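You operate a simulated robot arm through the tools that you are given. There is no shell and no other tool.

The job below is to be done with a simulated robot arm. You get a single attempt, and the scene is never put back.

JOB
The black gas cylinder is low: change the hose over to the other one.
Fine: shut the black valve and vent the hose to 0 bar before the coupling comes off; yellow cap into the parking cup; then open the other valve; flow dial untouched, no leak.

The check looks at the end state, three seconds after you hand in, the way a careful person would. Anything else that was tipped, shoved, dropped, spilled or broken makes it a failure. Lids that push on must go on centred and level and be pressed home; caps that screw on are set level and turned clockwise until they are tight.

ROBOT AND FRAMES
A 7-joint arm with a two-finger parallel gripper, fixed in place. Base frame: the origin is at the foot of the arm, x ahead of it, y to its left, z up. Lengths are in m, angles in rad, forces in N, time in s.
With the tool pointing down near the work surface it reaches from about 0.26 to 0.64 m from the base axis. Its first joint turns from -2.897 to 2.897 rad. Payload 1.57 kg.
Tool frame: the origin (TCP) lies between the finger pads and is the grasp point; the fingertips stand 0.03 m ahead of it; z points along the fingers, y is the line along which they close. The gripper opens to 0.08 m. The fingers are 0.017 m wide and 0.012 m thick; the gripper's body (0.04 by 0.082 m) begins 0.08 m behind the TCP.
Orientation is told as [roll, pitch, yaw] about the base's x, y, z axes, in that order, counted from this pose: with the fingers straight down and closing along the base's y, the tool's x points along the base's -x, its y along +y and its z along -z.

CONTROLS
- The arm moves only by the tool play_rows. Its argument "plan" is a list of rows, each an object (a shift or turn left out is 0, a gripper value left out holds the last) with "dp": the shift along the tool's x, y, z in m, a list of three; "angular": the turn, a rotation vector about the tool's x, y, z in rad, a list of three; "claw": the gripper command, from -1 (fully open) to 1 (shut), values between in proportion. In form: [{"dp": [x, y, z], "angular": [ax, ay, az], "claw": claw}, ...]. A call has 1 to 20 rows; each row is the pose to reach, as a shift and turn from the pose commanded when the call began, along the tool's axes at that moment. A row lasts 0.2 s, in which the tool goes at most 0.05 m and 0.15 rad; a call with a longer step from one row to the next is refused whole, and so is a gripper value outside its range. A pose out of reach is approached as far as the arm can. The call stops where the force on the tool passes 40 N (or 10 N more than at its start, if that is more) or the arm is blocked; 0.2 s more then pass. Each finger travels about 0.072 m/s and halts on what it meets, pressing with about 32 N; the grip force reading is that of the motor and also rises with nothing between the fingers. The clock runs only during rows and for 0.2 s after the last one: add rows that repeat a pose to give the fingers time. It gives the time, the measured TCP pose, the force on the tool (base axes), the opening and the grip force at its end, in the units of the frame above (readings bear some noise), with the torque about the TCP (base axes, N m) and any sound that the robot's microphone picked up.
- Cameras (640 x 400 px; columns grow to the right, rows downward): "scene" is fixed at [0.2062, -0.6474, 1.6163]; the picture's right is [0.95, -0.31, 0.00], its down [-0.10, -0.31, -0.95] and it looks along [0.29, 0.90, -0.32] (base axes); focal length 374 px, centre (320, 200). "wrist" rides on the gripper at [0.072, -0.007, -0.122] in the tool frame; the picture's right is [0.09, 1.00, 0.00], its down [-0.84, 0.08, -0.54] and it looks along [-0.54, 0.05, 0.84] (tool axes); focal length 238 px, centre (320, 200). There is no depth. A picture from a camera that has moved, and an enlarged one, comes with that camera's place and axes in the base frame and with its lens. The place of the scene camera against the robot may be out by one fixed shift of up to 0.018 m in any direction.
- snapshot(camera): a new picture of that camera. It takes no simulated time.
- slide_trunk(by): slides the trunk up (or, below 0, down) by that many m; the arm rides with it, the base frame stays. It gives what a move gives, with no picture.
- enlarge(camera, box): a new picture of the part [left, top, right, bottom] of that camera's present view, enlarged. It takes no simulated time.
- finish_job(): hands the job in; it is judged then, once.

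Nothing tells you positions but the pictures and the camera data. Unless the task says otherwise, let go and move clear before handing in.

The tools are called after "Request:" as a command line: name --argument value ..., lists and objects as JSON in quotes. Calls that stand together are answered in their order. play_rows: Moves the arm, as the interface text tells. Its arguments: {"type":"object","properties":{"plan":{"type":"array","items":{"type":"object","properties":{"dp":{"type":"array","items":{"type":"number"}},"angular":{"type":"array","items":{"type":"number"}},"claw":{"type":"number"}}}}},"required":["plan"]} The other tools are called the same way: slide_trunk (by) slides the trunk up or down; snapshot (camera) takes a picture; enlarge (camera, box) takes an enlarged picture of a part of a camera's view; finish_job () hands the job in.

At the start:

```text
time_s: 0.0
eef_pos: [0.4514, 0.1602, 1.4256]
orientation: [0.0, -0.002, 0.001]
wrist_force: [0.1, 0.3, 0.0]
torque: [0.01, 0.0, 0.05]
finger_gap: 0.0798
grasp_force: 0.0
trunk travel left (down, up): [-0.8, 0.19]
```

scene: 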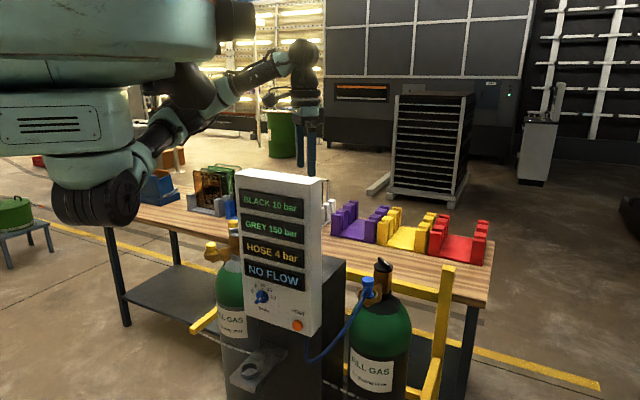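
wrist: 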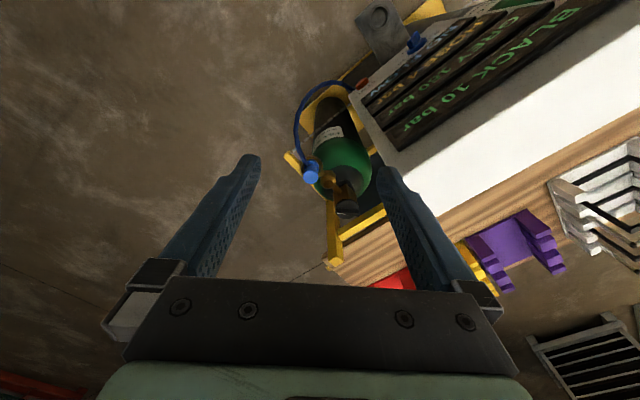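

I see a control panel with readouts (BLACK 10, GREY 150, HOSE 4 bar), two green cylinders on either side, a blue hose coupling on the right cylinder, and a yellow cap on the left one. I'll first enlarge the views to locate everything.

Request:
enlarge --camera "scene" --box '[180, 160, 340, 260]'

Request:
enlarge --camera "scene" --box '[200, 260, 360, 400]'

Request:
enlarge --camera "scene" --box '[330, 240, 490, 400]'

Request:
enlarge --camera "wrist" --box '[270, 0, 590, 270]'

```text
4.00 times, centred on (260, 210) of scene
camera zoom: at [0.2062, -0.6474, 1.6163], right [0.95, -0.31, 0.0], down [-0.1, -0.31, -0.95], along [0.29, 0.9, -0.32], focal length 1495 px, centre (560, 160)
```

zoom: 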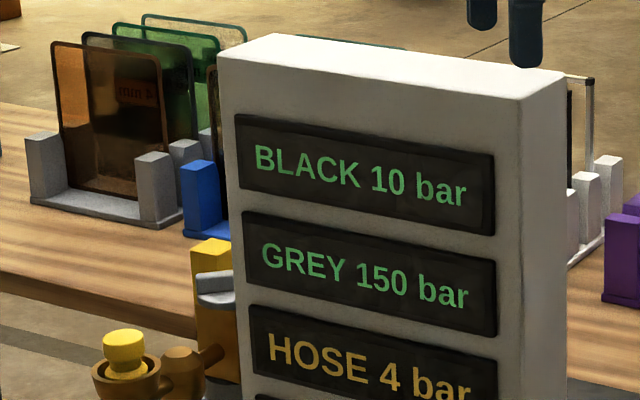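

```text
2.86 times, centred on (280, 330) of scene
camera zoom: at [0.2062, -0.6474, 1.6163], right [0.95, -0.31, 0.0], down [-0.1, -0.31, -0.95], along [0.29, 0.9, -0.32], focal length 1068 px, centre (434, -171)
```

zoom: 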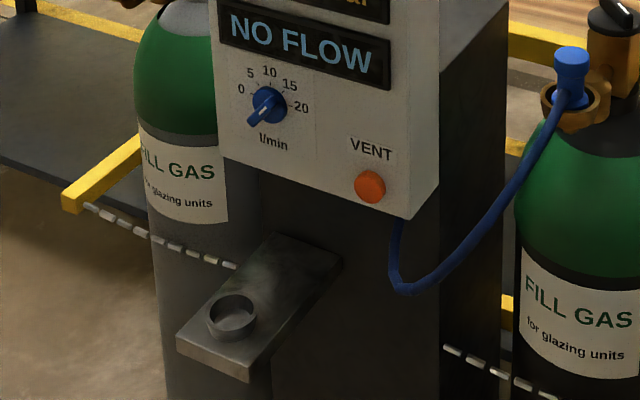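

```text
2.50 times, centred on (410, 320) of scene
camera zoom: at [0.2062, -0.6474, 1.6163], right [0.95, -0.31, 0.0], down [-0.1, -0.31, -0.95], along [0.29, 0.9, -0.32], focal length 934 px, centre (95, -100)
```

zoom: 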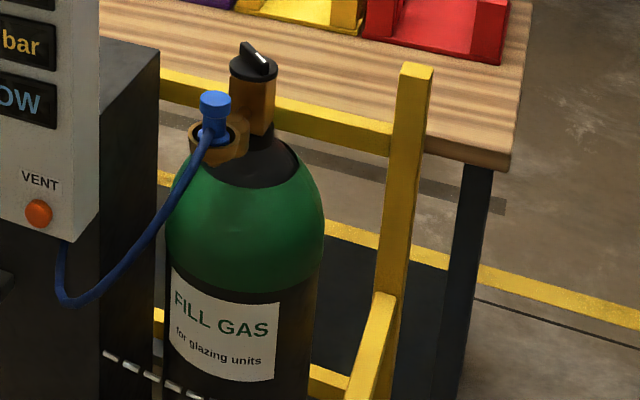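

```text
1.48 times, centred on (430, 135) of wrist
camera zoom: at [0.3787, 0.1523, 1.5466], right [-0.09, 1.0, 0.0], down [0.84, 0.08, 0.54], along [0.54, 0.05, -0.84], focal length 353 px, centre (157, 296)
```

zoom: 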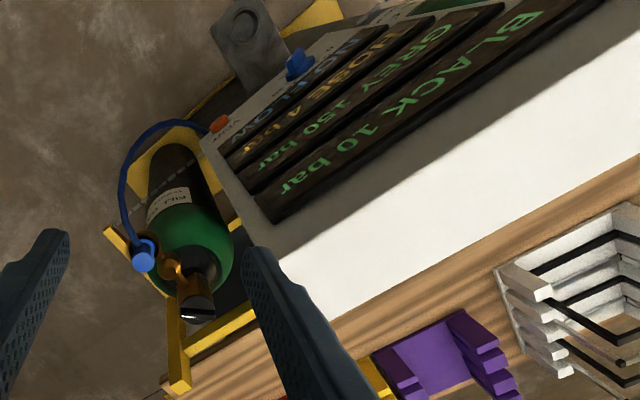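

The black (right) cylinder has a black knob and the blue coupling; the grey one has the yellow cap and is partly behind the panel. I'll get more detail before moving.

Request:
enlarge --camera "wrist" --box '[280, 70, 400, 220]'

Request:
enlarge --camera "wrist" --box '[340, 0, 640, 190]'

Request:
enlarge --camera "scene" --box '[195, 210, 255, 270]'

Request:
enlarge --camera "scene" --box '[350, 250, 410, 310]'

```text
2.67 times, centred on (340, 145) of wrist
camera zoom: at [0.3787, 0.1523, 1.5466], right [-0.09, 1.0, 0.0], down [0.84, 0.08, 0.54], along [0.54, 0.05, -0.84], focal length 636 px, centre (267, 347)
```

zoom: 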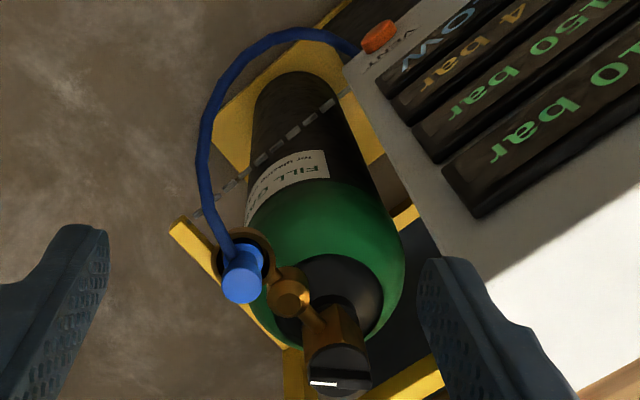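

```text
2.11 times, centred on (490, 95) of wrist
camera zoom: at [0.3787, 0.1523, 1.5466], right [-0.09, 1.0, 0.0], down [0.84, 0.08, 0.54], along [0.54, 0.05, -0.84], focal length 502 px, centre (-38, 421)
```

zoom: 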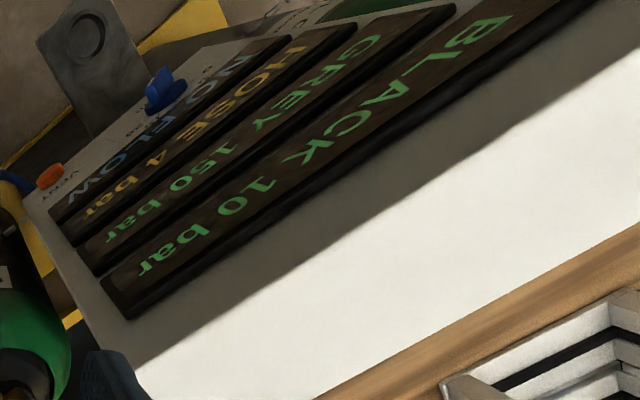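

```text
6.67 times, centred on (225, 240) of scene
camera zoom: at [0.2062, -0.6474, 1.6163], right [0.95, -0.31, 0.0], down [-0.1, -0.31, -0.95], along [0.29, 0.9, -0.32], focal length 2491 px, centre (953, -67)
```

zoom: 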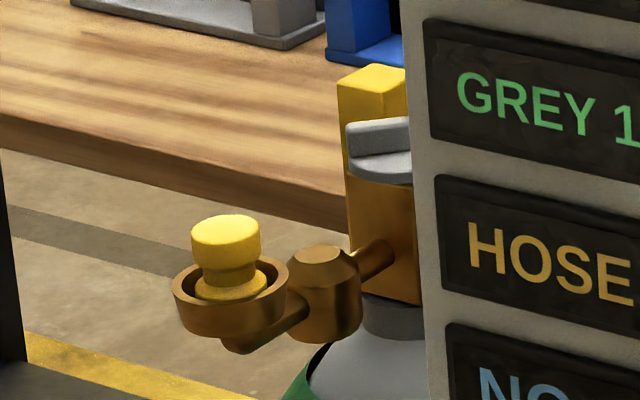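

```text
6.67 times, centred on (380, 280) of scene
camera zoom: at [0.2062, -0.6474, 1.6163], right [0.95, -0.31, 0.0], down [-0.1, -0.31, -0.95], along [0.29, 0.9, -0.32], focal length 2491 px, centre (-80, -333)
```

zoom: 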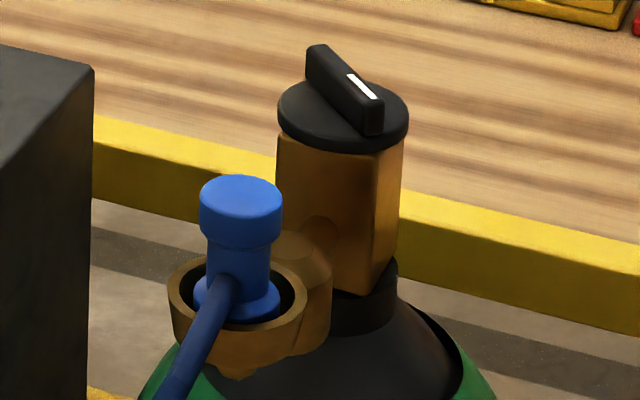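

Rough triangulation: coupling near (0.60, 0.15, 1.10), black knob near (0.69, 0.24, 1.07), grey outlet near (0.21, 0.48, 1.1), and the panel's top corner is close to the gripper. I'll move away from the panel (toward -y) for a second wrist view.

Request:
play_rows --plan '[{"dp": [0, -0.03, 0], "angular": [0, 0, 0], "claw": -1}, {"dp": [0, -0.07, 0]}, {"dp": [0, -0.11, 0]}, {"dp": [0, -0.15, 0]}, {"dp": [0, -0.16, 0]}]'

Request:
snapshot --camera "wrist"

Request:
snapshot --camera "scene"

```text
time_s: 1.2
eef_pos: [0.452, 0.0012, 1.4235]
orientation: [0.0, -0.001, -0.001]
wrist_force: [0.7, 0.6, 0.4]
torque: [0.05, -0.03, -0.03]
finger_gap: 0.0797
grasp_force: 0.0
trunk travel left (down, up): [-0.8, 0.19]
```

```text
taken
camera wrist: at [0.3788, -0.0079, 1.5461], right [-0.09, 1.0, 0.0], down [0.84, 0.08, 0.54], along [0.54, 0.05, -0.84], focal length 238 px, centre (320, 200)
```

wrist: 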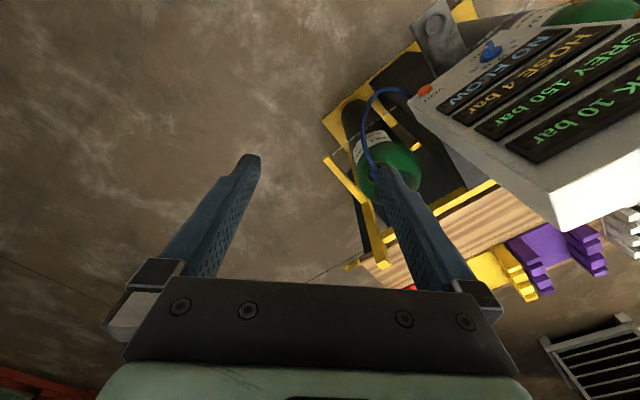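

```text
taken
```

scene: 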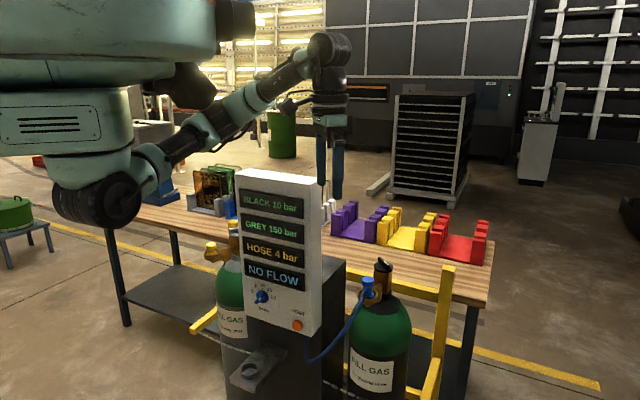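

Request:
enlarge --camera "scene" --box '[280, 120, 380, 220]'

Request:
enlarge --camera "wrist" --box '[300, 0, 640, 240]'

Request:
enlarge --camera "wrist" --box '[310, 60, 450, 240]'

```text
4.00 times, centred on (330, 170) of scene
camera zoom: at [0.2062, -0.6474, 1.6163], right [0.95, -0.31, 0.0], down [-0.1, -0.31, -0.95], along [0.29, 0.9, -0.32], focal length 1495 px, centre (280, 320)
```

zoom: 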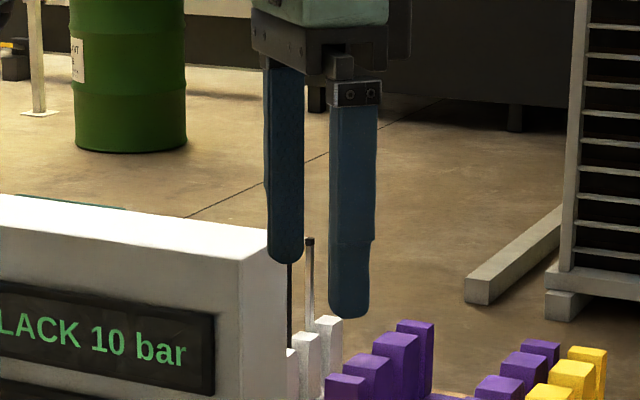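

```text
1.67 times, centred on (470, 120) of wrist
camera zoom: at [0.3788, -0.0079, 1.5461], right [-0.09, 1.0, 0.0], down [0.84, 0.08, 0.54], along [0.54, 0.05, -0.84], focal length 397 px, centre (70, 333)
```

zoom: 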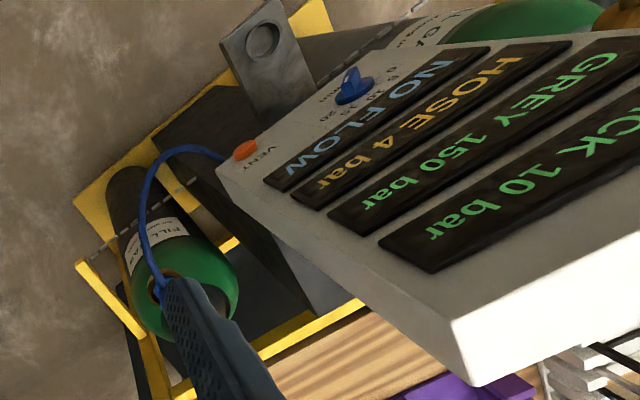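

```text
2.22 times, centred on (380, 150) of wrist
camera zoom: at [0.3788, -0.0079, 1.5461], right [-0.09, 1.0, 0.0], down [0.84, 0.08, 0.54], along [0.54, 0.05, -0.84], focal length 530 px, centre (187, 311)
```

zoom: 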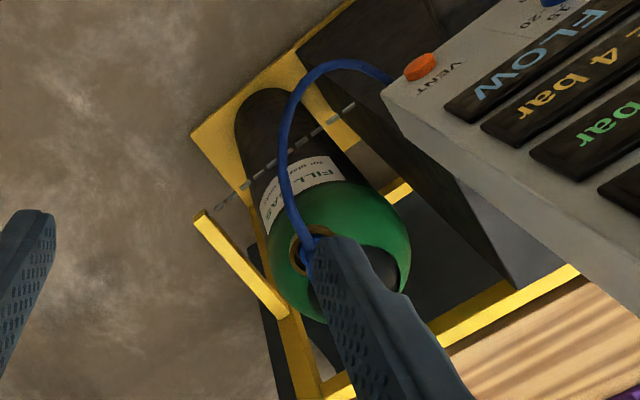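

The second wrist view places the panel's right edge at about (0.487, 0.245) from z 0.87 to 1.33, facing the robot at about 45°. I'll retreat and yaw the tool toward the stand to view everything from the robot's side.

Request:
play_rows --plan '[{"dp": [0.03, 0.02, 0], "angular": [0, 0, -0.14]}, {"dp": [0.06, 0.04, 0], "angular": [0, 0, -0.28]}, {"dp": [0.09, 0.06, 0], "angular": [0, 0, -0.42]}, {"dp": [0.12, 0.08, 0], "angular": [0, 0, -0.56]}, {"dp": [0.15, 0.1, 0], "angular": [0, 0, -0.7]}, {"dp": [0.15, 0.1, 0], "angular": [0, 0, -0.75]}]'

Request:
snapshot --camera "wrist"

Request:
snapshot --camera "scene"

```text
time_s: 2.6
eef_pos: [0.2988, 0.1012, 1.4022]
orientation: [0.074, 0.059, 0.75]
wrist_force: [0.8, 0.6, -0.5]
torque: [0.0, -0.02, -0.01]
finger_gap: 0.0798
grasp_force: 0.0
trunk travel left (down, up): [-0.8, 0.19]
```

```text
taken
camera wrist: at [0.2619, 0.0434, 1.5269], right [-0.74, 0.67, 0.08], down [0.61, 0.62, 0.5], along [0.28, 0.42, -0.86], focal length 238 px, centre (320, 200)
```

wrist: 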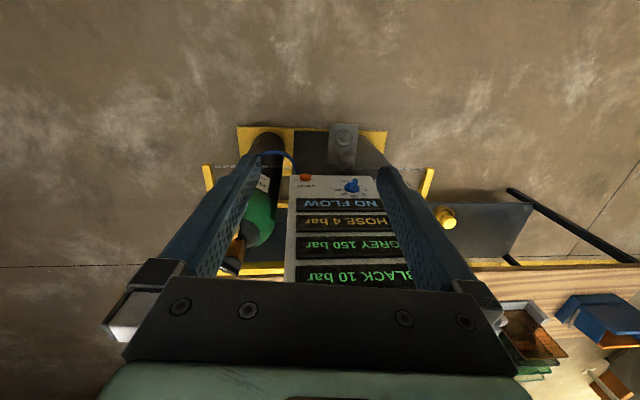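

```text
taken
```

scene: 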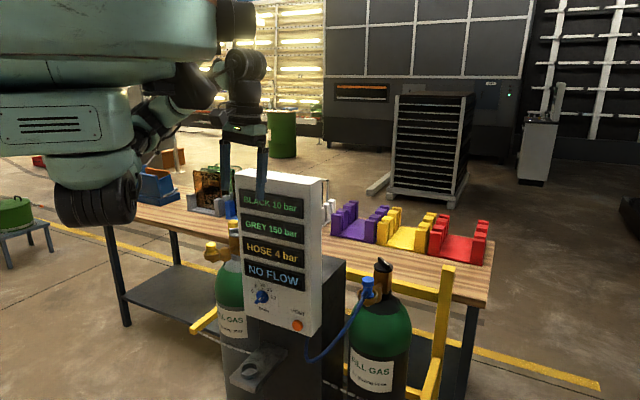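

The arm hangs from the torso, and the work sits around z≈1.1 (parking cup at ≈0.69), so I'll lower the trunk somewhat and look again with the fingers closed for less occlusion.

Request:
slide_trunk --by -0.15

Request:
play_rows --plan '[{"claw": 1}, {"claw": 1}, {"claw": 1}, {"claw": 1}]'

Request:
snapshot --camera "wrist"

Request:
snapshot --camera "scene"

```text
time_s: 4.3
eef_pos: [0.2974, 0.102, 1.2513]
orientation: [0.076, 0.057, 0.75]
wrist_force: [-0.6, 0.1, 0.2]
torque: [-0.01, -0.01, -0.01]
finger_gap: 0.08
grasp_force: 0.1
trunk travel left (down, up): [-0.65, 0.34]
```

```text
time_s: 5.3
eef_pos: [0.2973, 0.1034, 1.252]
orientation: [0.076, 0.059, 0.752]
wrist_force: [-0.4, -0.5, 1.4]
torque: [-0.01, -0.01, -0.01]
finger_gap: 0.0001
grasp_force: 21.2
trunk travel left (down, up): [-0.65, 0.34]
```

```text
taken
camera wrist: at [0.2609, 0.0451, 1.3763], right [-0.74, 0.67, 0.08], down [0.61, 0.62, 0.5], along [0.28, 0.42, -0.86], focal length 238 px, centre (320, 200)
```

wrist: 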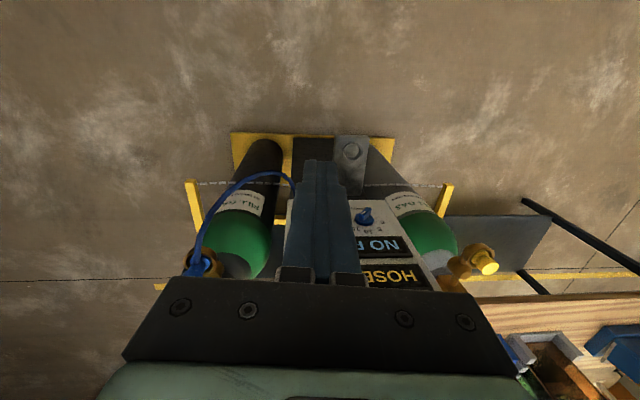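

```text
taken
```

scene: 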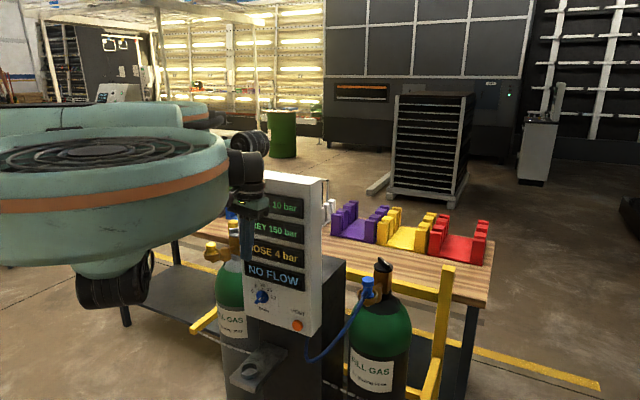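

Request:
enlarge --camera "wrist" --box '[150, 120, 310, 290]'

Request:
enlarge --camera "wrist" --box '[330, 120, 530, 300]'

Request:
enlarge --camera "scene" --box '[195, 170, 335, 390]'

```text
2.35 times, centred on (230, 205) of wrist
camera zoom: at [0.2609, 0.0451, 1.3763], right [-0.74, 0.67, 0.08], down [0.61, 0.62, 0.5], along [0.28, 0.42, -0.86], focal length 561 px, centre (532, 188)
```

zoom: 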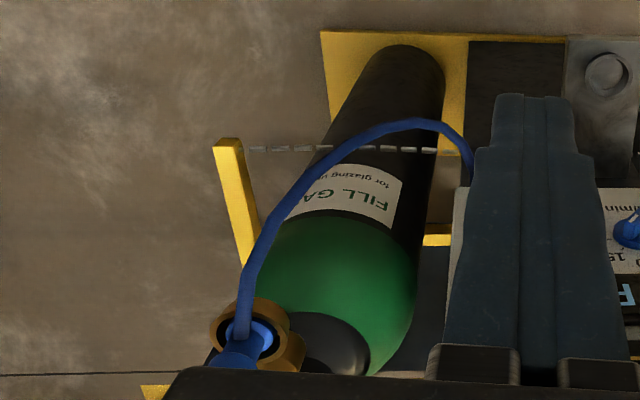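

```text
2.22 times, centred on (430, 210) of wrist
camera zoom: at [0.2609, 0.0451, 1.3763], right [-0.74, 0.67, 0.08], down [0.61, 0.62, 0.5], along [0.28, 0.42, -0.86], focal length 530 px, centre (76, 178)
```

zoom: 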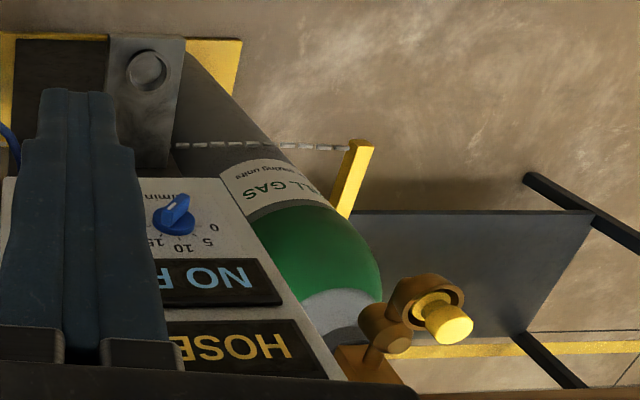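

```text
1.82 times, centred on (265, 280) of scene
camera zoom: at [0.2062, -0.6474, 1.6163], right [0.95, -0.31, 0.0], down [-0.1, -0.31, -0.95], along [0.29, 0.9, -0.32], focal length 679 px, centre (420, 54)
```

zoom: 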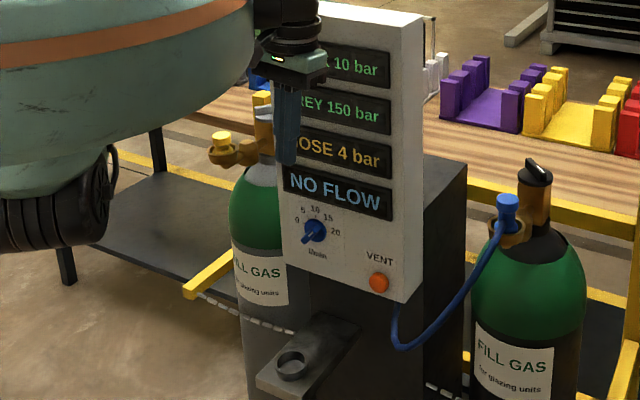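

I can see both outlets now: grey cap on the right of the image and coupling on the left. I'll move toward the grey side for a close look at the cap and valve.

Request:
play_rows --plan '[{"dp": [-0.012, 0.04, -0.003]}, {"dp": [-0.024, 0.08, -0.006]}, {"dp": [-0.036, 0.12, -0.01]}, {"dp": [-0.048, 0.16, -0.014]}, {"dp": [-0.06, 0.2, -0.018]}, {"dp": [-0.072, 0.24, -0.02]}, {"dp": [-0.082, 0.275, -0.02]}, {"dp": [-0.082, 0.275, -0.02]}]'

Request:
snapshot --camera "wrist"

Request:
snapshot --camera "scene"

```text
time_s: 5.8
eef_pos: [0.275, 0.1411, 1.2388]
orientation: [0.12, 0.113, 0.754]
wrist_force: [0.4, 0.6, -0.7]
torque: [0.0, -0.01, 0.0]
finger_gap: 0.0
grasp_force: 21.1
trunk travel left (down, up): [-0.65, 0.34]
stopped in row 2: the arm was blocked; the commanded pose is now the measured one
```

```text
taken
camera wrist: at [0.2464, 0.0854, 1.3662], right [-0.73, 0.67, 0.13], down [0.64, 0.62, 0.45], along [0.22, 0.41, -0.88], focal length 238 px, centre (320, 200)
```

wrist: 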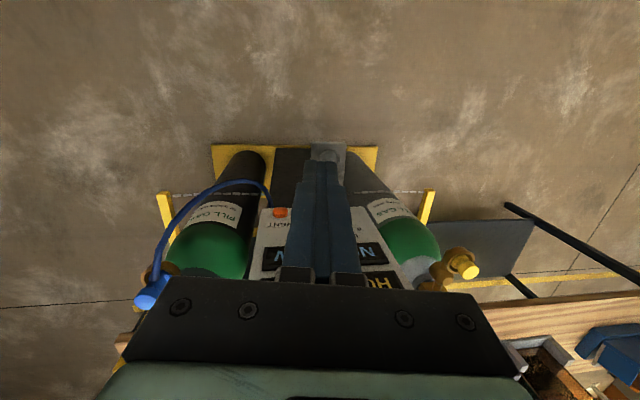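

```text
taken
```

scene: 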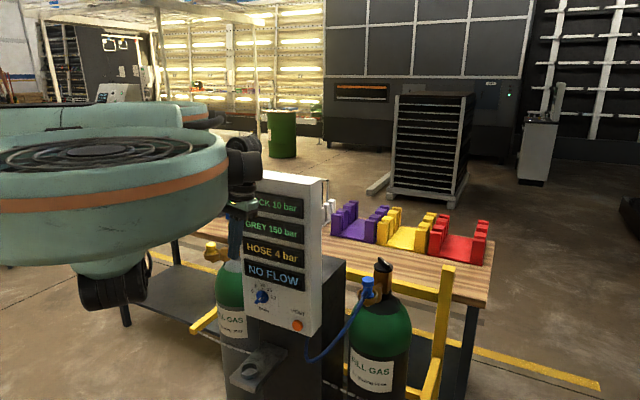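

The arm is at a joint limit when folded high and close; it hangs from the torso, so I'll raise the trunk and let the arm work lower relative to it.

Request:
slide_trunk --by 0.34

Request:
play_rows --plan '[{"dp": [-0.004, -0.004, 0.034], "angular": [0.03, -0.03, 0]}, {"dp": [-0.008, -0.008, 0.067], "angular": [0.06, -0.06, 0]}, {"dp": [-0.012, -0.012, 0.1], "angular": [0.09, -0.09, 0]}, {"dp": [-0.016, -0.016, 0.134], "angular": [0.12, -0.113, 0]}, {"dp": [-0.02, -0.02, 0.168], "angular": [0.12, -0.113, 0]}, {"dp": [-0.024, -0.024, 0.2], "angular": [0.12, -0.113, 0]}, {"dp": [-0.024, -0.024, 0.2], "angular": [0.12, -0.113, 0]}]'

Request:
snapshot --camera "scene"

Request:
snapshot --camera "wrist"

```text
time_s: 9.1
eef_pos: [0.2758, 0.1417, 1.5791]
orientation: [0.122, 0.113, 0.752]
wrist_force: [0.9, -0.1, 0.0]
torque: [0.0, 0.01, -0.02]
finger_gap: 0.0
grasp_force: 21.5
trunk travel left (down, up): [-0.99, 0.0]
```

```text
time_s: 10.7
eef_pos: [0.2751, 0.1407, 1.3759]
orientation: [-0.002, 0.001, 0.745]
wrist_force: [-0.1, 0.0, 0.1]
torque: [-0.05, 0.03, 0.0]
finger_gap: 0.0001
grasp_force: 21.1
trunk travel left (down, up): [-0.99, 0.0]
```

```text
taken
```

scene: 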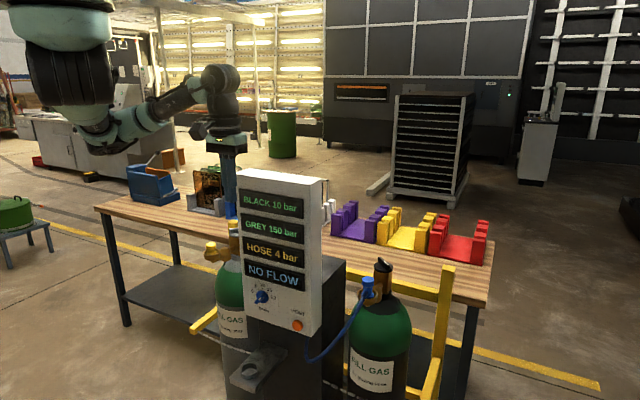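

```text
taken
camera wrist: at [0.227, 0.0861, 1.4975], right [-0.74, 0.67, 0.0], down [0.56, 0.62, 0.54], along [0.36, 0.4, -0.84], focal length 238 px, centre (320, 200)
```

wrist: 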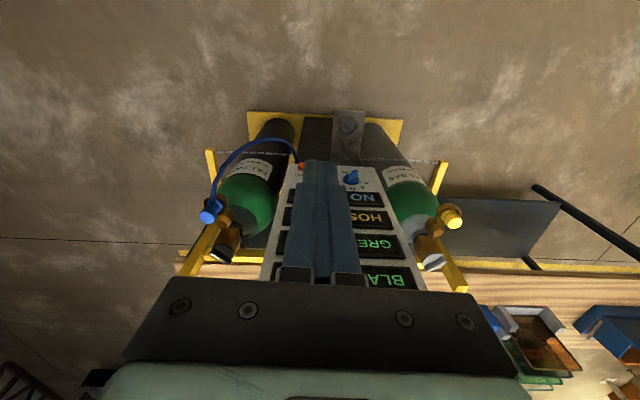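

Much better: with the trunk up the arm moves freely and the wrist camera sees both valves, the coupling and the cap. Enlarging for detail.

Request:
enlarge --camera "wrist" --box '[170, 130, 330, 290]'

Request:
enlarge --camera "wrist" --box '[330, 130, 490, 290]'

Request:
enlarge --camera "wrist" --box '[400, 190, 480, 280]'

Request:
enlarge --camera "wrist" --box '[180, 185, 260, 275]'

```text
2.50 times, centred on (250, 210) of wrist
camera zoom: at [0.227, 0.0861, 1.4975], right [-0.74, 0.67, 0.0], down [0.56, 0.62, 0.54], along [0.36, 0.4, -0.84], focal length 596 px, centre (495, 175)
```

zoom: 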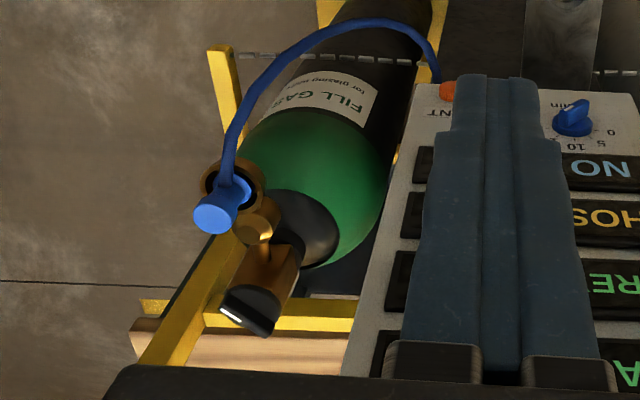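

```text
2.50 times, centred on (410, 210) of wrist
camera zoom: at [0.227, 0.0861, 1.4975], right [-0.74, 0.67, 0.0], down [0.56, 0.62, 0.54], along [0.36, 0.4, -0.84], focal length 596 px, centre (95, 175)
```

zoom: 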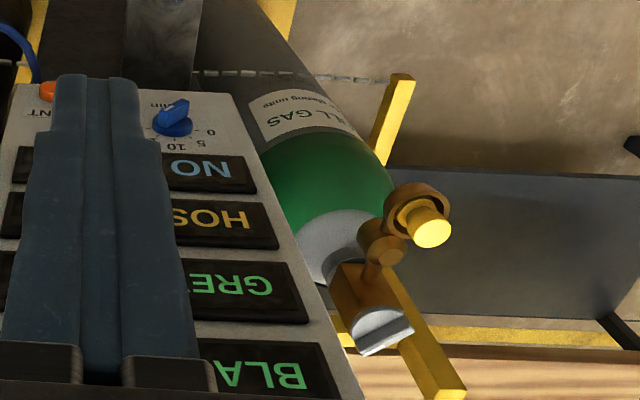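

```text
4.44 times, centred on (440, 235) of wrist
camera zoom: at [0.227, 0.0861, 1.4975], right [-0.74, 0.67, 0.0], down [0.56, 0.62, 0.54], along [0.36, 0.4, -0.84], focal length 1059 px, centre (-213, 44)
```

zoom: 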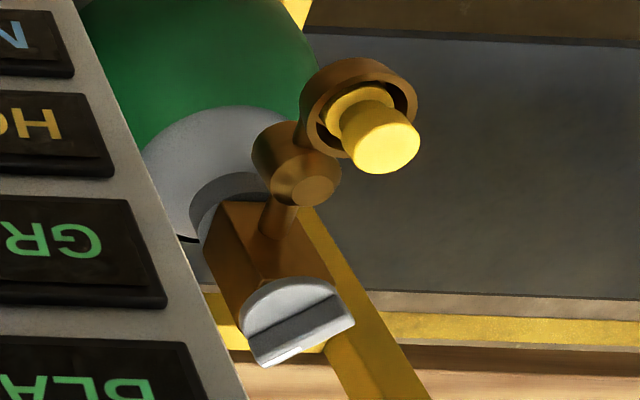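

```text
4.44 times, centred on (220, 230) of wrist
camera zoom: at [0.227, 0.0861, 1.4975], right [-0.74, 0.67, 0.0], down [0.56, 0.62, 0.54], along [0.36, 0.4, -0.84], focal length 1059 px, centre (764, 67)
```

zoom: 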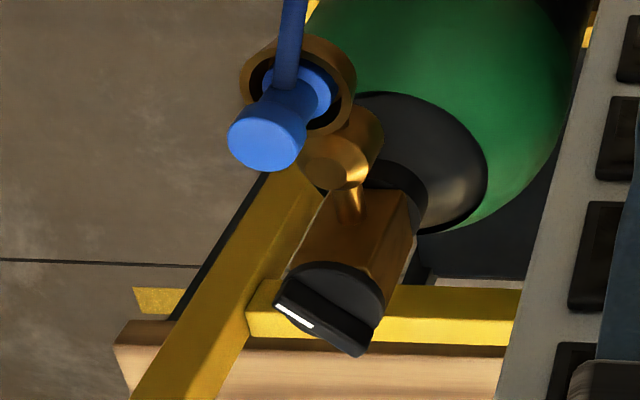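

Request:
play_rows --plan '[{"dp": [0, 0.04, 0.015]}, {"dp": [0, 0.08, 0.03]}, {"dp": [0, 0.12, 0.045]}, {"dp": [0, 0.15, 0.06]}, {"dp": [0, 0.15, 0.06]}]'

Request:
snapshot --camera "wrist"

Request:
enlarge --camera "wrist" --box '[300, 120, 460, 280]'

```text
time_s: 11.9
eef_pos: [0.1727, 0.2517, 1.3145]
orientation: [-0.002, 0.0, 0.744]
wrist_force: [1.0, 0.5, 0.9]
torque: [0.0, 0.0, 0.02]
finger_gap: 0.0
grasp_force: 21.3
trunk travel left (down, up): [-0.99, 0.0]
```

```text
taken
camera wrist: at [0.1248, 0.1969, 1.4371], right [-0.74, 0.67, 0.0], down [0.56, 0.62, 0.54], along [0.36, 0.4, -0.84], focal length 238 px, centre (320, 200)
```

wrist: 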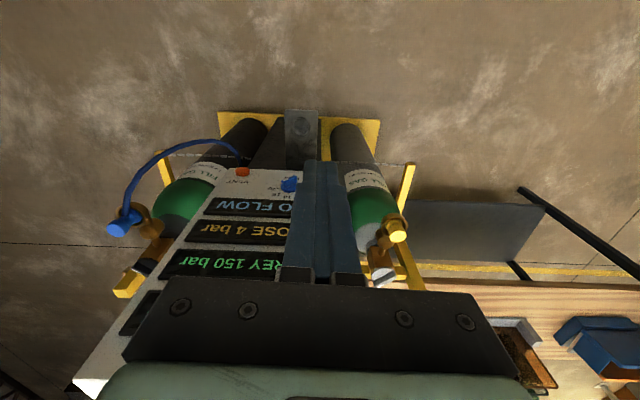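

```text
2.50 times, centred on (380, 200) of wrist
camera zoom: at [0.1248, 0.1969, 1.4371], right [-0.74, 0.67, 0.0], down [0.56, 0.62, 0.54], along [0.36, 0.4, -0.84], focal length 596 px, centre (170, 200)
```

zoom: 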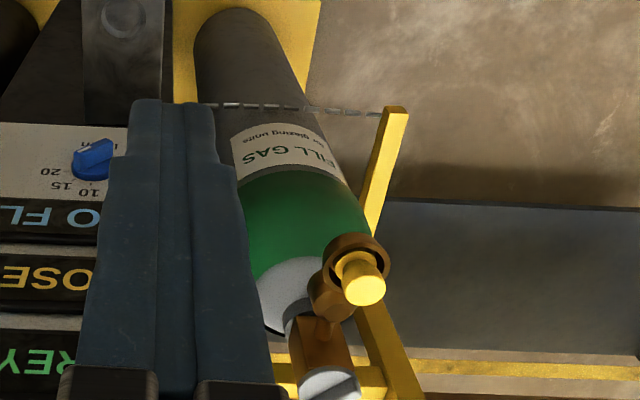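

Request:
enlarge --camera "wrist" --box '[90, 180, 190, 290]'

Request:
enlarge --camera "wrist" --box '[350, 200, 430, 290]'

Request:
enlarge --camera "wrist" --box '[220, 100, 340, 200]'

```text
3.64 times, centred on (140, 235) of wrist
camera zoom: at [0.1248, 0.1969, 1.4371], right [-0.74, 0.67, 0.0], down [0.56, 0.62, 0.54], along [0.36, 0.4, -0.84], focal length 867 px, centre (974, 73)
```

zoom: 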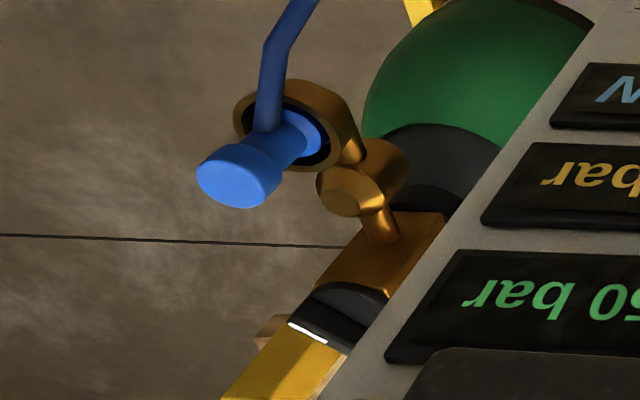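

```text
4.44 times, centred on (390, 245) of wrist
camera zoom: at [0.1248, 0.1969, 1.4371], right [-0.74, 0.67, 0.0], down [0.56, 0.62, 0.54], along [0.36, 0.4, -0.84], focal length 1059 px, centre (9, 0)
```

zoom: 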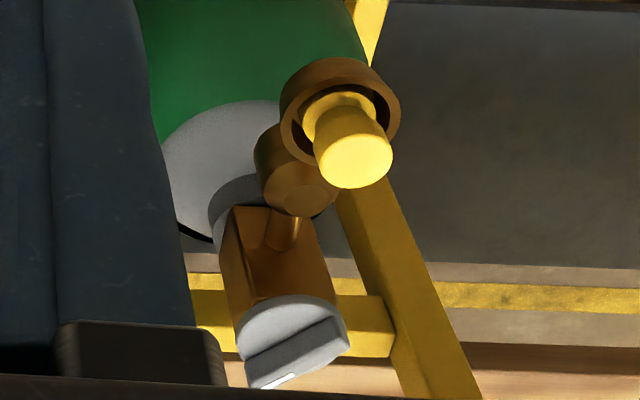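

```text
4.00 times, centred on (280, 150) of wrist
camera zoom: at [0.1248, 0.1969, 1.4371], right [-0.74, 0.67, 0.0], down [0.56, 0.62, 0.54], along [0.36, 0.4, -0.84], focal length 953 px, centre (480, 400)
```

zoom: 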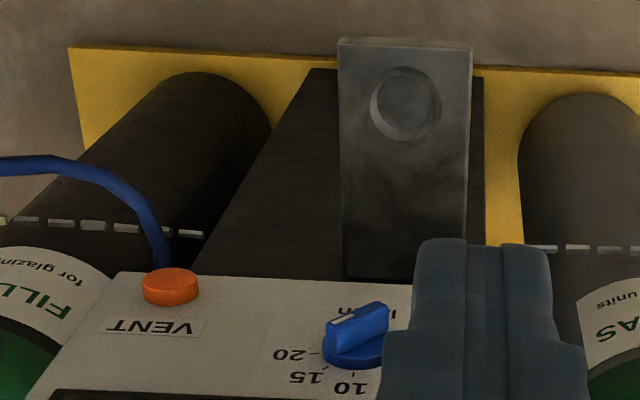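

Estimates so far: yellow cap top ≈ (0.226, 0.545, 1.068), coupling top ≈ (0.626, 0.154, 1.072), black knob ≈ (0.705, 0.248, 1.07), grey knob ≈ (0.329, 0.667, 1.04), vent ≈ (0.457, 0.266, 0.873), cup ≈ (0.30, 0.315, 0.70). Next I'll move to the black side for a closer look.

Request:
play_rows --plan '[{"dp": [-0.012, -0.04, 0.003], "angular": [0, 0, 0.02]}, {"dp": [-0.024, -0.08, 0.006], "angular": [0, 0, 0.04]}, {"dp": [-0.036, -0.12, 0.01], "angular": [0, 0, 0.06]}, {"dp": [-0.049, -0.16, 0.013], "angular": [0, 0, 0.08]}, {"dp": [-0.061, -0.2, 0.016], "angular": [0, 0, 0.1]}, {"dp": [-0.073, -0.24, 0.02], "angular": [0, 0, 0.12]}, {"dp": [-0.085, -0.28, 0.023], "angular": [0, 0, 0.14]}, {"dp": [-0.098, -0.32, 0.026], "angular": [0, 0, 0.17]}, {"dp": [-0.111, -0.363, 0.03], "angular": [0, 0, 0.194]}, {"dp": [-0.111, -0.363, 0.03], "angular": [0, 0, 0.194]}]'

Request:
snapshot --camera "wrist"

Request:
snapshot --camera "scene"

```text
time_s: 14.1
eef_pos: [0.5004, 0.0618, 1.2874]
orientation: [-0.001, -0.001, 0.55]
wrist_force: [-0.8, -0.4, 0.2]
torque: [-0.03, 0.01, -0.02]
finger_gap: 0.0002
grasp_force: 21.2
trunk travel left (down, up): [-0.99, 0.0]
```

```text
taken
camera wrist: at [0.4417, 0.0166, 1.4083], right [-0.6, 0.8, 0.0], down [0.67, 0.51, 0.54], along [0.43, 0.32, -0.84], focal length 238 px, centre (320, 200)
```

wrist: 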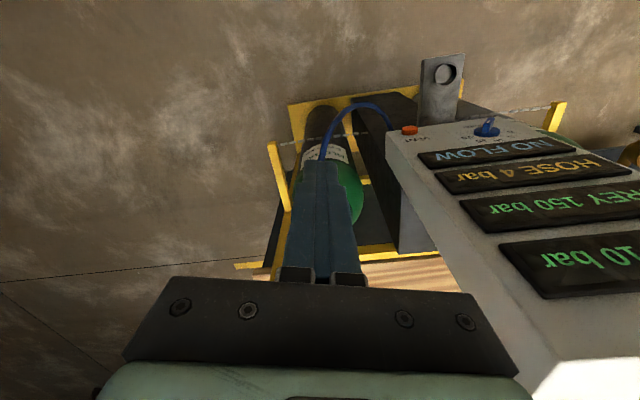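

```text
taken
```

scene: 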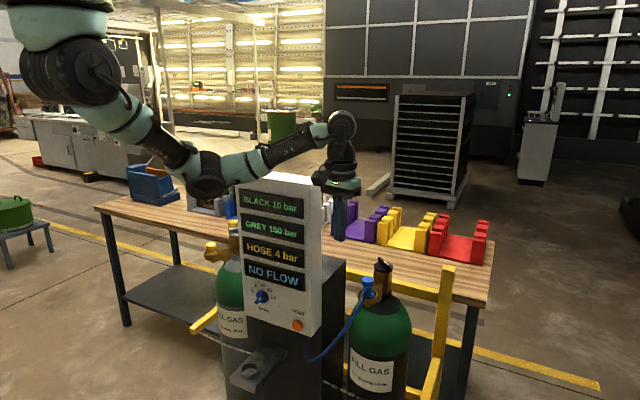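

Request:
play_rows --plan '[{"claw": -1}, {"claw": -1}, {"claw": -1}]'

Request:
snapshot --camera "wrist"

Request:
enlarge --camera "wrist" --box '[230, 140, 390, 290]'

```text
time_s: 14.9
eef_pos: [0.4998, 0.0599, 1.2867]
orientation: [-0.002, -0.001, 0.55]
wrist_force: [0.3, -0.2, -0.2]
torque: [0.01, -0.01, -0.01]
finger_gap: 0.08
grasp_force: 0.1
trunk travel left (down, up): [-0.99, 0.0]
```

```text
taken
camera wrist: at [0.4422, 0.0162, 1.4081], right [-0.6, 0.8, 0.0], down [0.67, 0.5, 0.54], along [0.43, 0.32, -0.84], focal length 238 px, centre (320, 200)
```

wrist: 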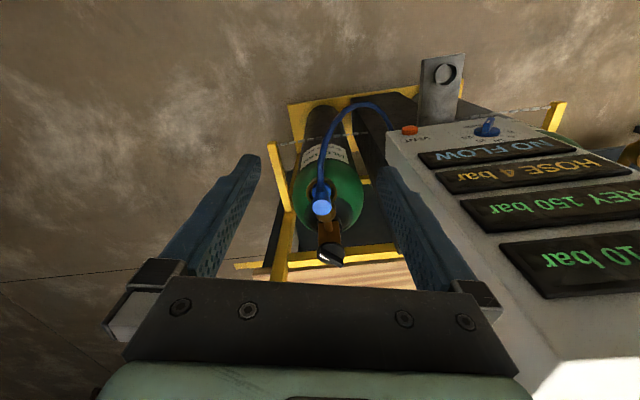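

```text
2.67 times, centred on (310, 215) of wrist
camera zoom: at [0.4422, 0.0162, 1.4081], right [-0.6, 0.8, 0.0], down [0.67, 0.5, 0.54], along [0.43, 0.32, -0.84], focal length 636 px, centre (347, 160)
```

zoom: 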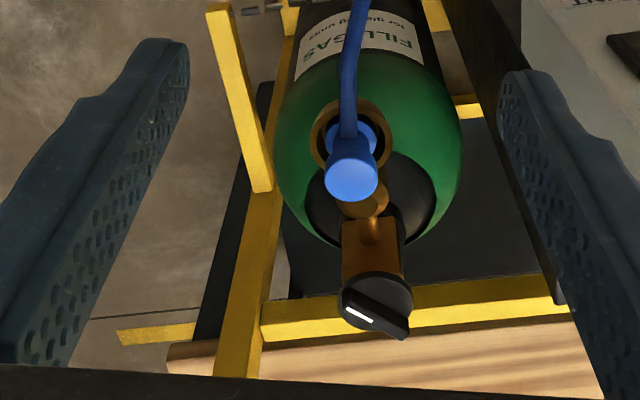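

View E refines this: coupling top (0.623, 0.154, 1.078), black knob (0.721, 0.253, 1.052), and the stand is yawed exactly 45°. The knob is at radius 0.76, so I'll test how far the arm reaches above it.

Request:
play_rows --plan '[{"dp": [-0.044, 0.007, 0.006]}, {"dp": [-0.088, 0.015, 0.012]}, {"dp": [-0.132, 0.022, 0.018]}, {"dp": [-0.176, 0.03, 0.024]}, {"dp": [-0.22, 0.037, 0.03]}, {"dp": [-0.262, 0.045, 0.037]}, {"dp": [-0.262, 0.045, 0.037]}]'

Request:
snapshot --camera "scene"

Request:
snapshot --camera "wrist"

```text
time_s: 16.5
eef_pos: [0.6147, 0.2075, 1.2709]
orientation: [-0.003, -0.001, 0.549]
wrist_force: [-0.3, 0.7, 0.8]
torque: [0.01, -0.03, -0.03]
finger_gap: 0.0802
grasp_force: 0.1
out of reach, approached as far as the arm can: row 4, 5, 6, 7
trunk travel left (down, up): [-0.99, 0.0]
```

```text
taken
```

scene: 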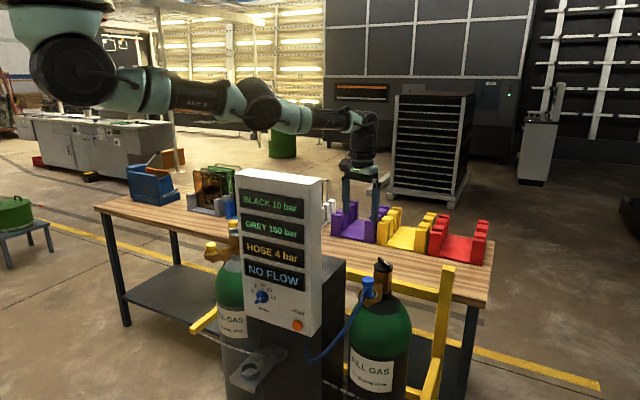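

```text
taken
camera wrist: at [0.5554, 0.1631, 1.3921], right [-0.6, 0.8, 0.0], down [0.67, 0.5, 0.54], along [0.44, 0.32, -0.84], focal length 238 px, centre (320, 200)
```

wrist: 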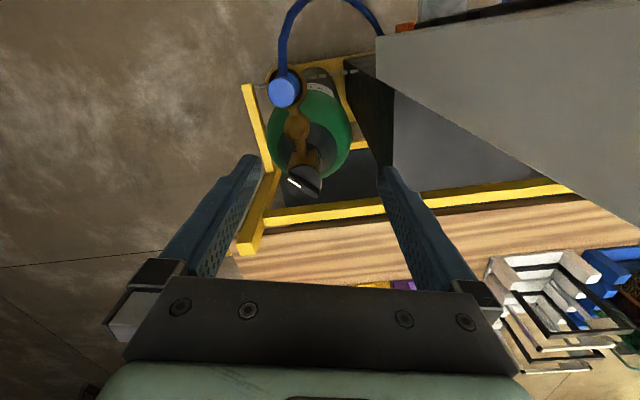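

Tool-down reach tops out at r≈0.65, so the knobs must be worked with the tool tilted outward. I'll retract first, then lower the trunk to put the shoulder nearer work height.

Request:
play_rows --plan '[{"dp": [0.044, -0.007, -0.006]}, {"dp": [0.088, -0.015, -0.012]}, {"dp": [0.132, -0.022, -0.018]}, {"dp": [0.176, -0.03, -0.03]}, {"dp": [0.22, -0.037, -0.05]}, {"dp": [0.262, -0.045, -0.08]}, {"dp": [0.262, -0.045, -0.08]}]'

```text
refused: row 6 steps farther than a row can; nothing moved
```

Request:
play_rows --plan '[{"dp": [0.04, -0.007, -0.01]}, {"dp": [0.08, -0.014, -0.02]}, {"dp": [0.12, -0.021, -0.03]}, {"dp": [0.16, -0.028, -0.04]}, {"dp": [0.2, -0.035, -0.05]}, {"dp": [0.24, -0.042, -0.06]}, {"dp": [0.262, -0.045, -0.08]}, {"dp": [0.262, -0.045, -0.08]}]'

```text
time_s: 18.3
eef_pos: [0.4142, 0.0318, 1.3494]
orientation: [0.0, 0.0, 0.553]
wrist_force: [0.3, 0.1, -0.5]
torque: [0.02, -0.01, -0.04]
finger_gap: 0.08
grasp_force: 0.0
trunk travel left (down, up): [-0.99, 0.0]
```

Request:
slide_trunk --by -0.2

Request:
play_rows --plan '[{"angular": [0, -0.13, 0.03], "claw": 1}, {"angular": [0, -0.26, 0.06]}, {"angular": [0, -0.39, 0.09]}, {"angular": [0, -0.52, 0.11]}, {"angular": [0, -0.65, 0.13]}, {"angular": [0, -0.78, 0.15]}, {"angular": [0, -0.78, 0.15]}]'

Request:
snapshot --camera "wrist"

Request:
snapshot --camera "scene"

```text
time_s: 20.5
eef_pos: [0.415, 0.0334, 1.151]
orientation: [-0.001, 0.0, 0.551]
wrist_force: [0.0, 0.5, -0.1]
torque: [-0.03, -0.01, 0.0]
finger_gap: 0.08
grasp_force: 0.0
trunk travel left (down, up): [-0.79, 0.2]
```

```text
time_s: 22.1
eef_pos: [0.415, 0.0331, 1.1494]
orientation: [0.075, -0.778, 0.364]
wrist_force: [-0.2, -0.4, -0.8]
torque: [-0.01, 0.0, 0.01]
finger_gap: 0.0
grasp_force: 21.4
trunk travel left (down, up): [-0.79, 0.2]
```

```text
taken
camera wrist: at [0.2935, -0.0316, 1.1854], right [-0.46, 0.89, -0.01], down [0.19, 0.11, 0.98], along [0.87, 0.45, -0.22], focal length 238 px, centre (320, 200)
```

wrist: 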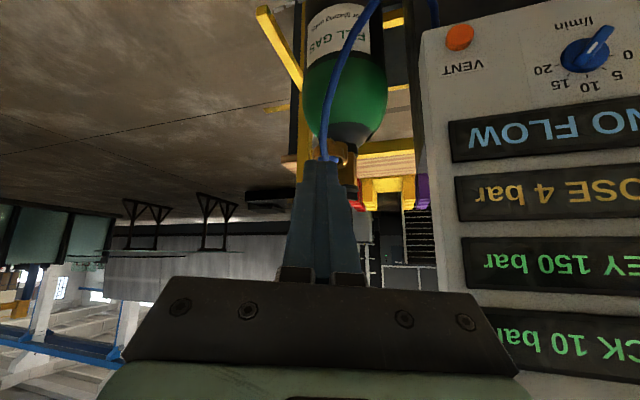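

```text
taken
```

scene: 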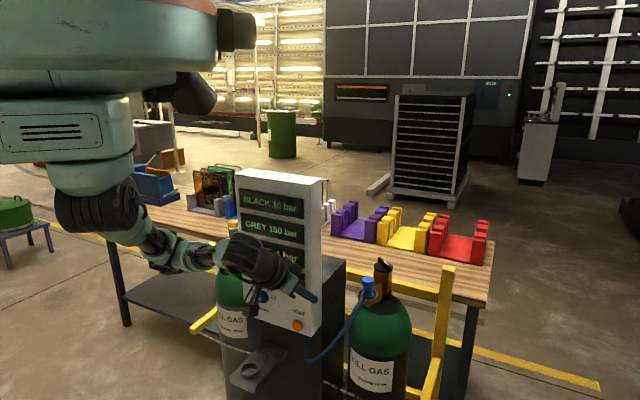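

Request:
play_rows --plan '[{"dp": [-0.031, 0.0147, 0.0202], "angular": [0.015, 0, 0]}, {"dp": [-0.062, 0.0295, 0.0405], "angular": [0.03, 0, 0]}, {"dp": [-0.0935, 0.0442, 0.0607], "angular": [0.045, 0, 0]}, {"dp": [-0.125, 0.059, 0.081], "angular": [0.06, 0, 0]}, {"dp": [-0.156, 0.0737, 0.101], "angular": [0.075, 0, 0]}, {"dp": [-0.187, 0.0884, 0.1215], "angular": [0.075, 0, 0]}, {"dp": [-0.187, 0.0884, 0.1215], "angular": [0.075, 0, 0]}]'

Request:
snapshot --camera "wrist"

Request:
snapshot --camera "scene"

```text
time_s: 23.7
eef_pos: [0.5803, 0.2014, 1.1994]
orientation: [0.003, -0.777, 0.361]
wrist_force: [0.2, -0.9, -0.1]
torque: [-0.01, 0.01, 0.01]
finger_gap: 0.0
grasp_force: 21.3
trunk travel left (down, up): [-0.79, 0.2]
```

```text
taken
camera wrist: at [0.4548, 0.1443, 1.2353], right [-0.41, 0.91, -0.06], down [0.18, 0.15, 0.97], along [0.89, 0.39, -0.22], focal length 238 px, centre (320, 200)
```

wrist: 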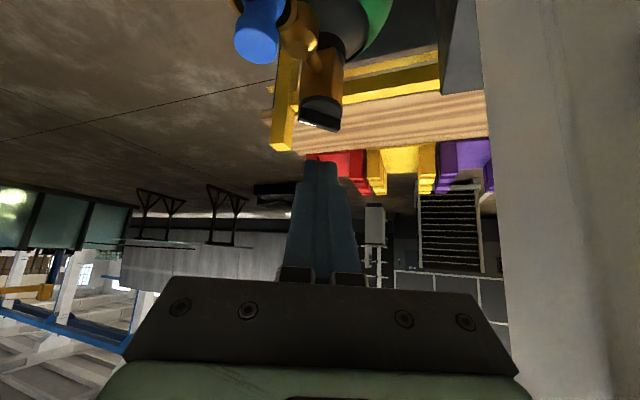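

```text
taken
```

scene: 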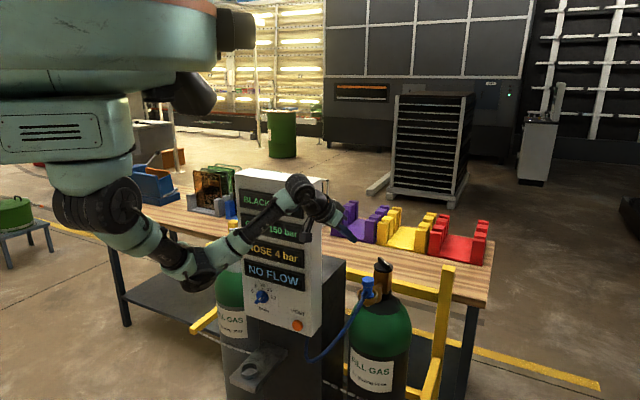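

Request:
enlarge --camera "wrist" --box '[220, 0, 420, 170]'

Request:
enlarge --camera "scene" --box '[340, 240, 420, 320]'

```text
2.35 times, centred on (320, 85) of wrist
camera zoom: at [0.4548, 0.1443, 1.2353], right [-0.41, 0.91, -0.06], down [0.18, 0.15, 0.97], along [0.89, 0.39, -0.22], focal length 561 px, centre (320, 471)
```

zoom: 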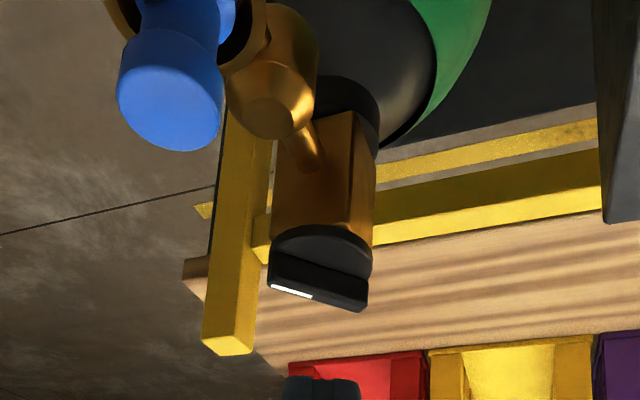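

```text
5.00 times, centred on (380, 280) of scene
camera zoom: at [0.2062, -0.6474, 1.6163], right [0.95, -0.31, 0.0], down [-0.1, -0.31, -0.95], along [0.29, 0.9, -0.32], focal length 1868 px, centre (20, -200)
```

zoom: 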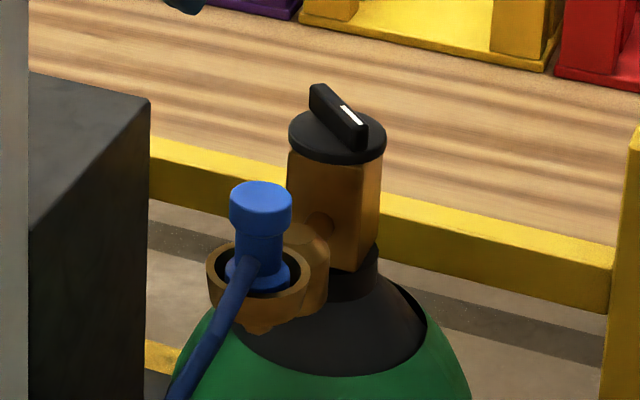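

With the tilt the arm reaches well. Triangulating again, the black knob's centre is ≈(0.725, 0.255), bar top z≈1.070, marker pointing along -y. To turn it clockwise I'll push the bar's +y half outward with closed fingertips, then sweep the near end left. First, swing the tool to yaw 0.7 so the hand stays clear of the panel.

Request:
play_rows --plan '[{"dp": [0, 0, 0], "angular": [-0.08, 0, -0.081]}, {"dp": [0, 0, 0], "angular": [-0.16, 0, -0.162]}, {"dp": [0, 0, 0], "angular": [-0.239, 0, -0.242]}, {"dp": [-0.006, 0.0074, 0.0386], "angular": [-0.239, 0, -0.242]}, {"dp": [-0.012, 0.0148, 0.0772], "angular": [-0.239, 0, -0.242]}, {"dp": [-0.0176, 0.0222, 0.1158], "angular": [-0.239, 0, -0.242]}, {"dp": [-0.0176, 0.0222, 0.1158], "angular": [-0.239, 0, -0.242]}]'

Request:
snapshot --camera "wrist"

Request:
snapshot --camera "scene"

```text
time_s: 25.3
eef_pos: [0.6612, 0.255, 1.1282]
orientation: [0.002, -0.777, 0.702]
wrist_force: [0.0, 0.1, 0.7]
torque: [0.0, -0.02, 0.01]
finger_gap: 0.0
grasp_force: 21.1
trunk travel left (down, up): [-0.79, 0.2]
```

```text
taken
camera wrist: at [0.5599, 0.1583, 1.165], right [-0.69, 0.72, -0.06], down [0.12, 0.2, 0.97], along [0.71, 0.67, -0.22], focal length 238 px, centre (320, 200)
```

wrist: 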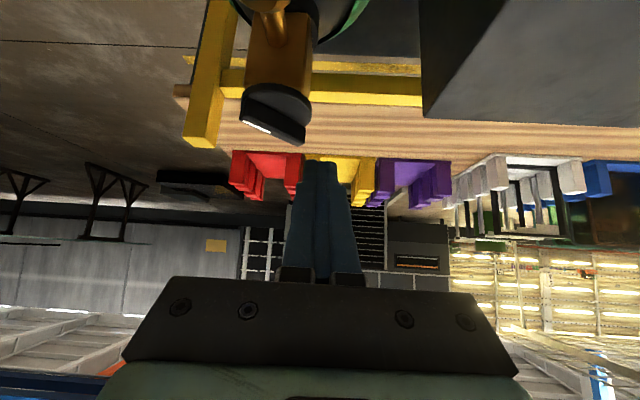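

```text
taken
```

scene: 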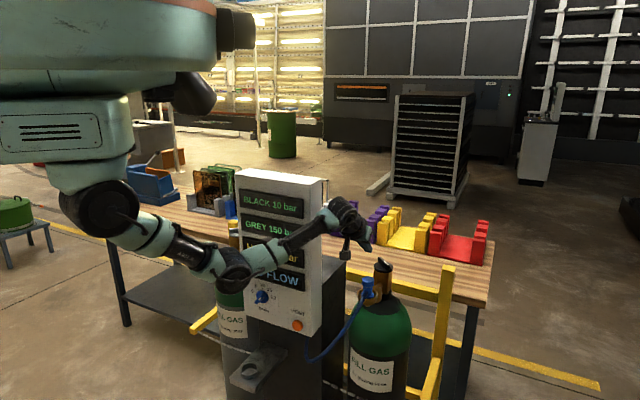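

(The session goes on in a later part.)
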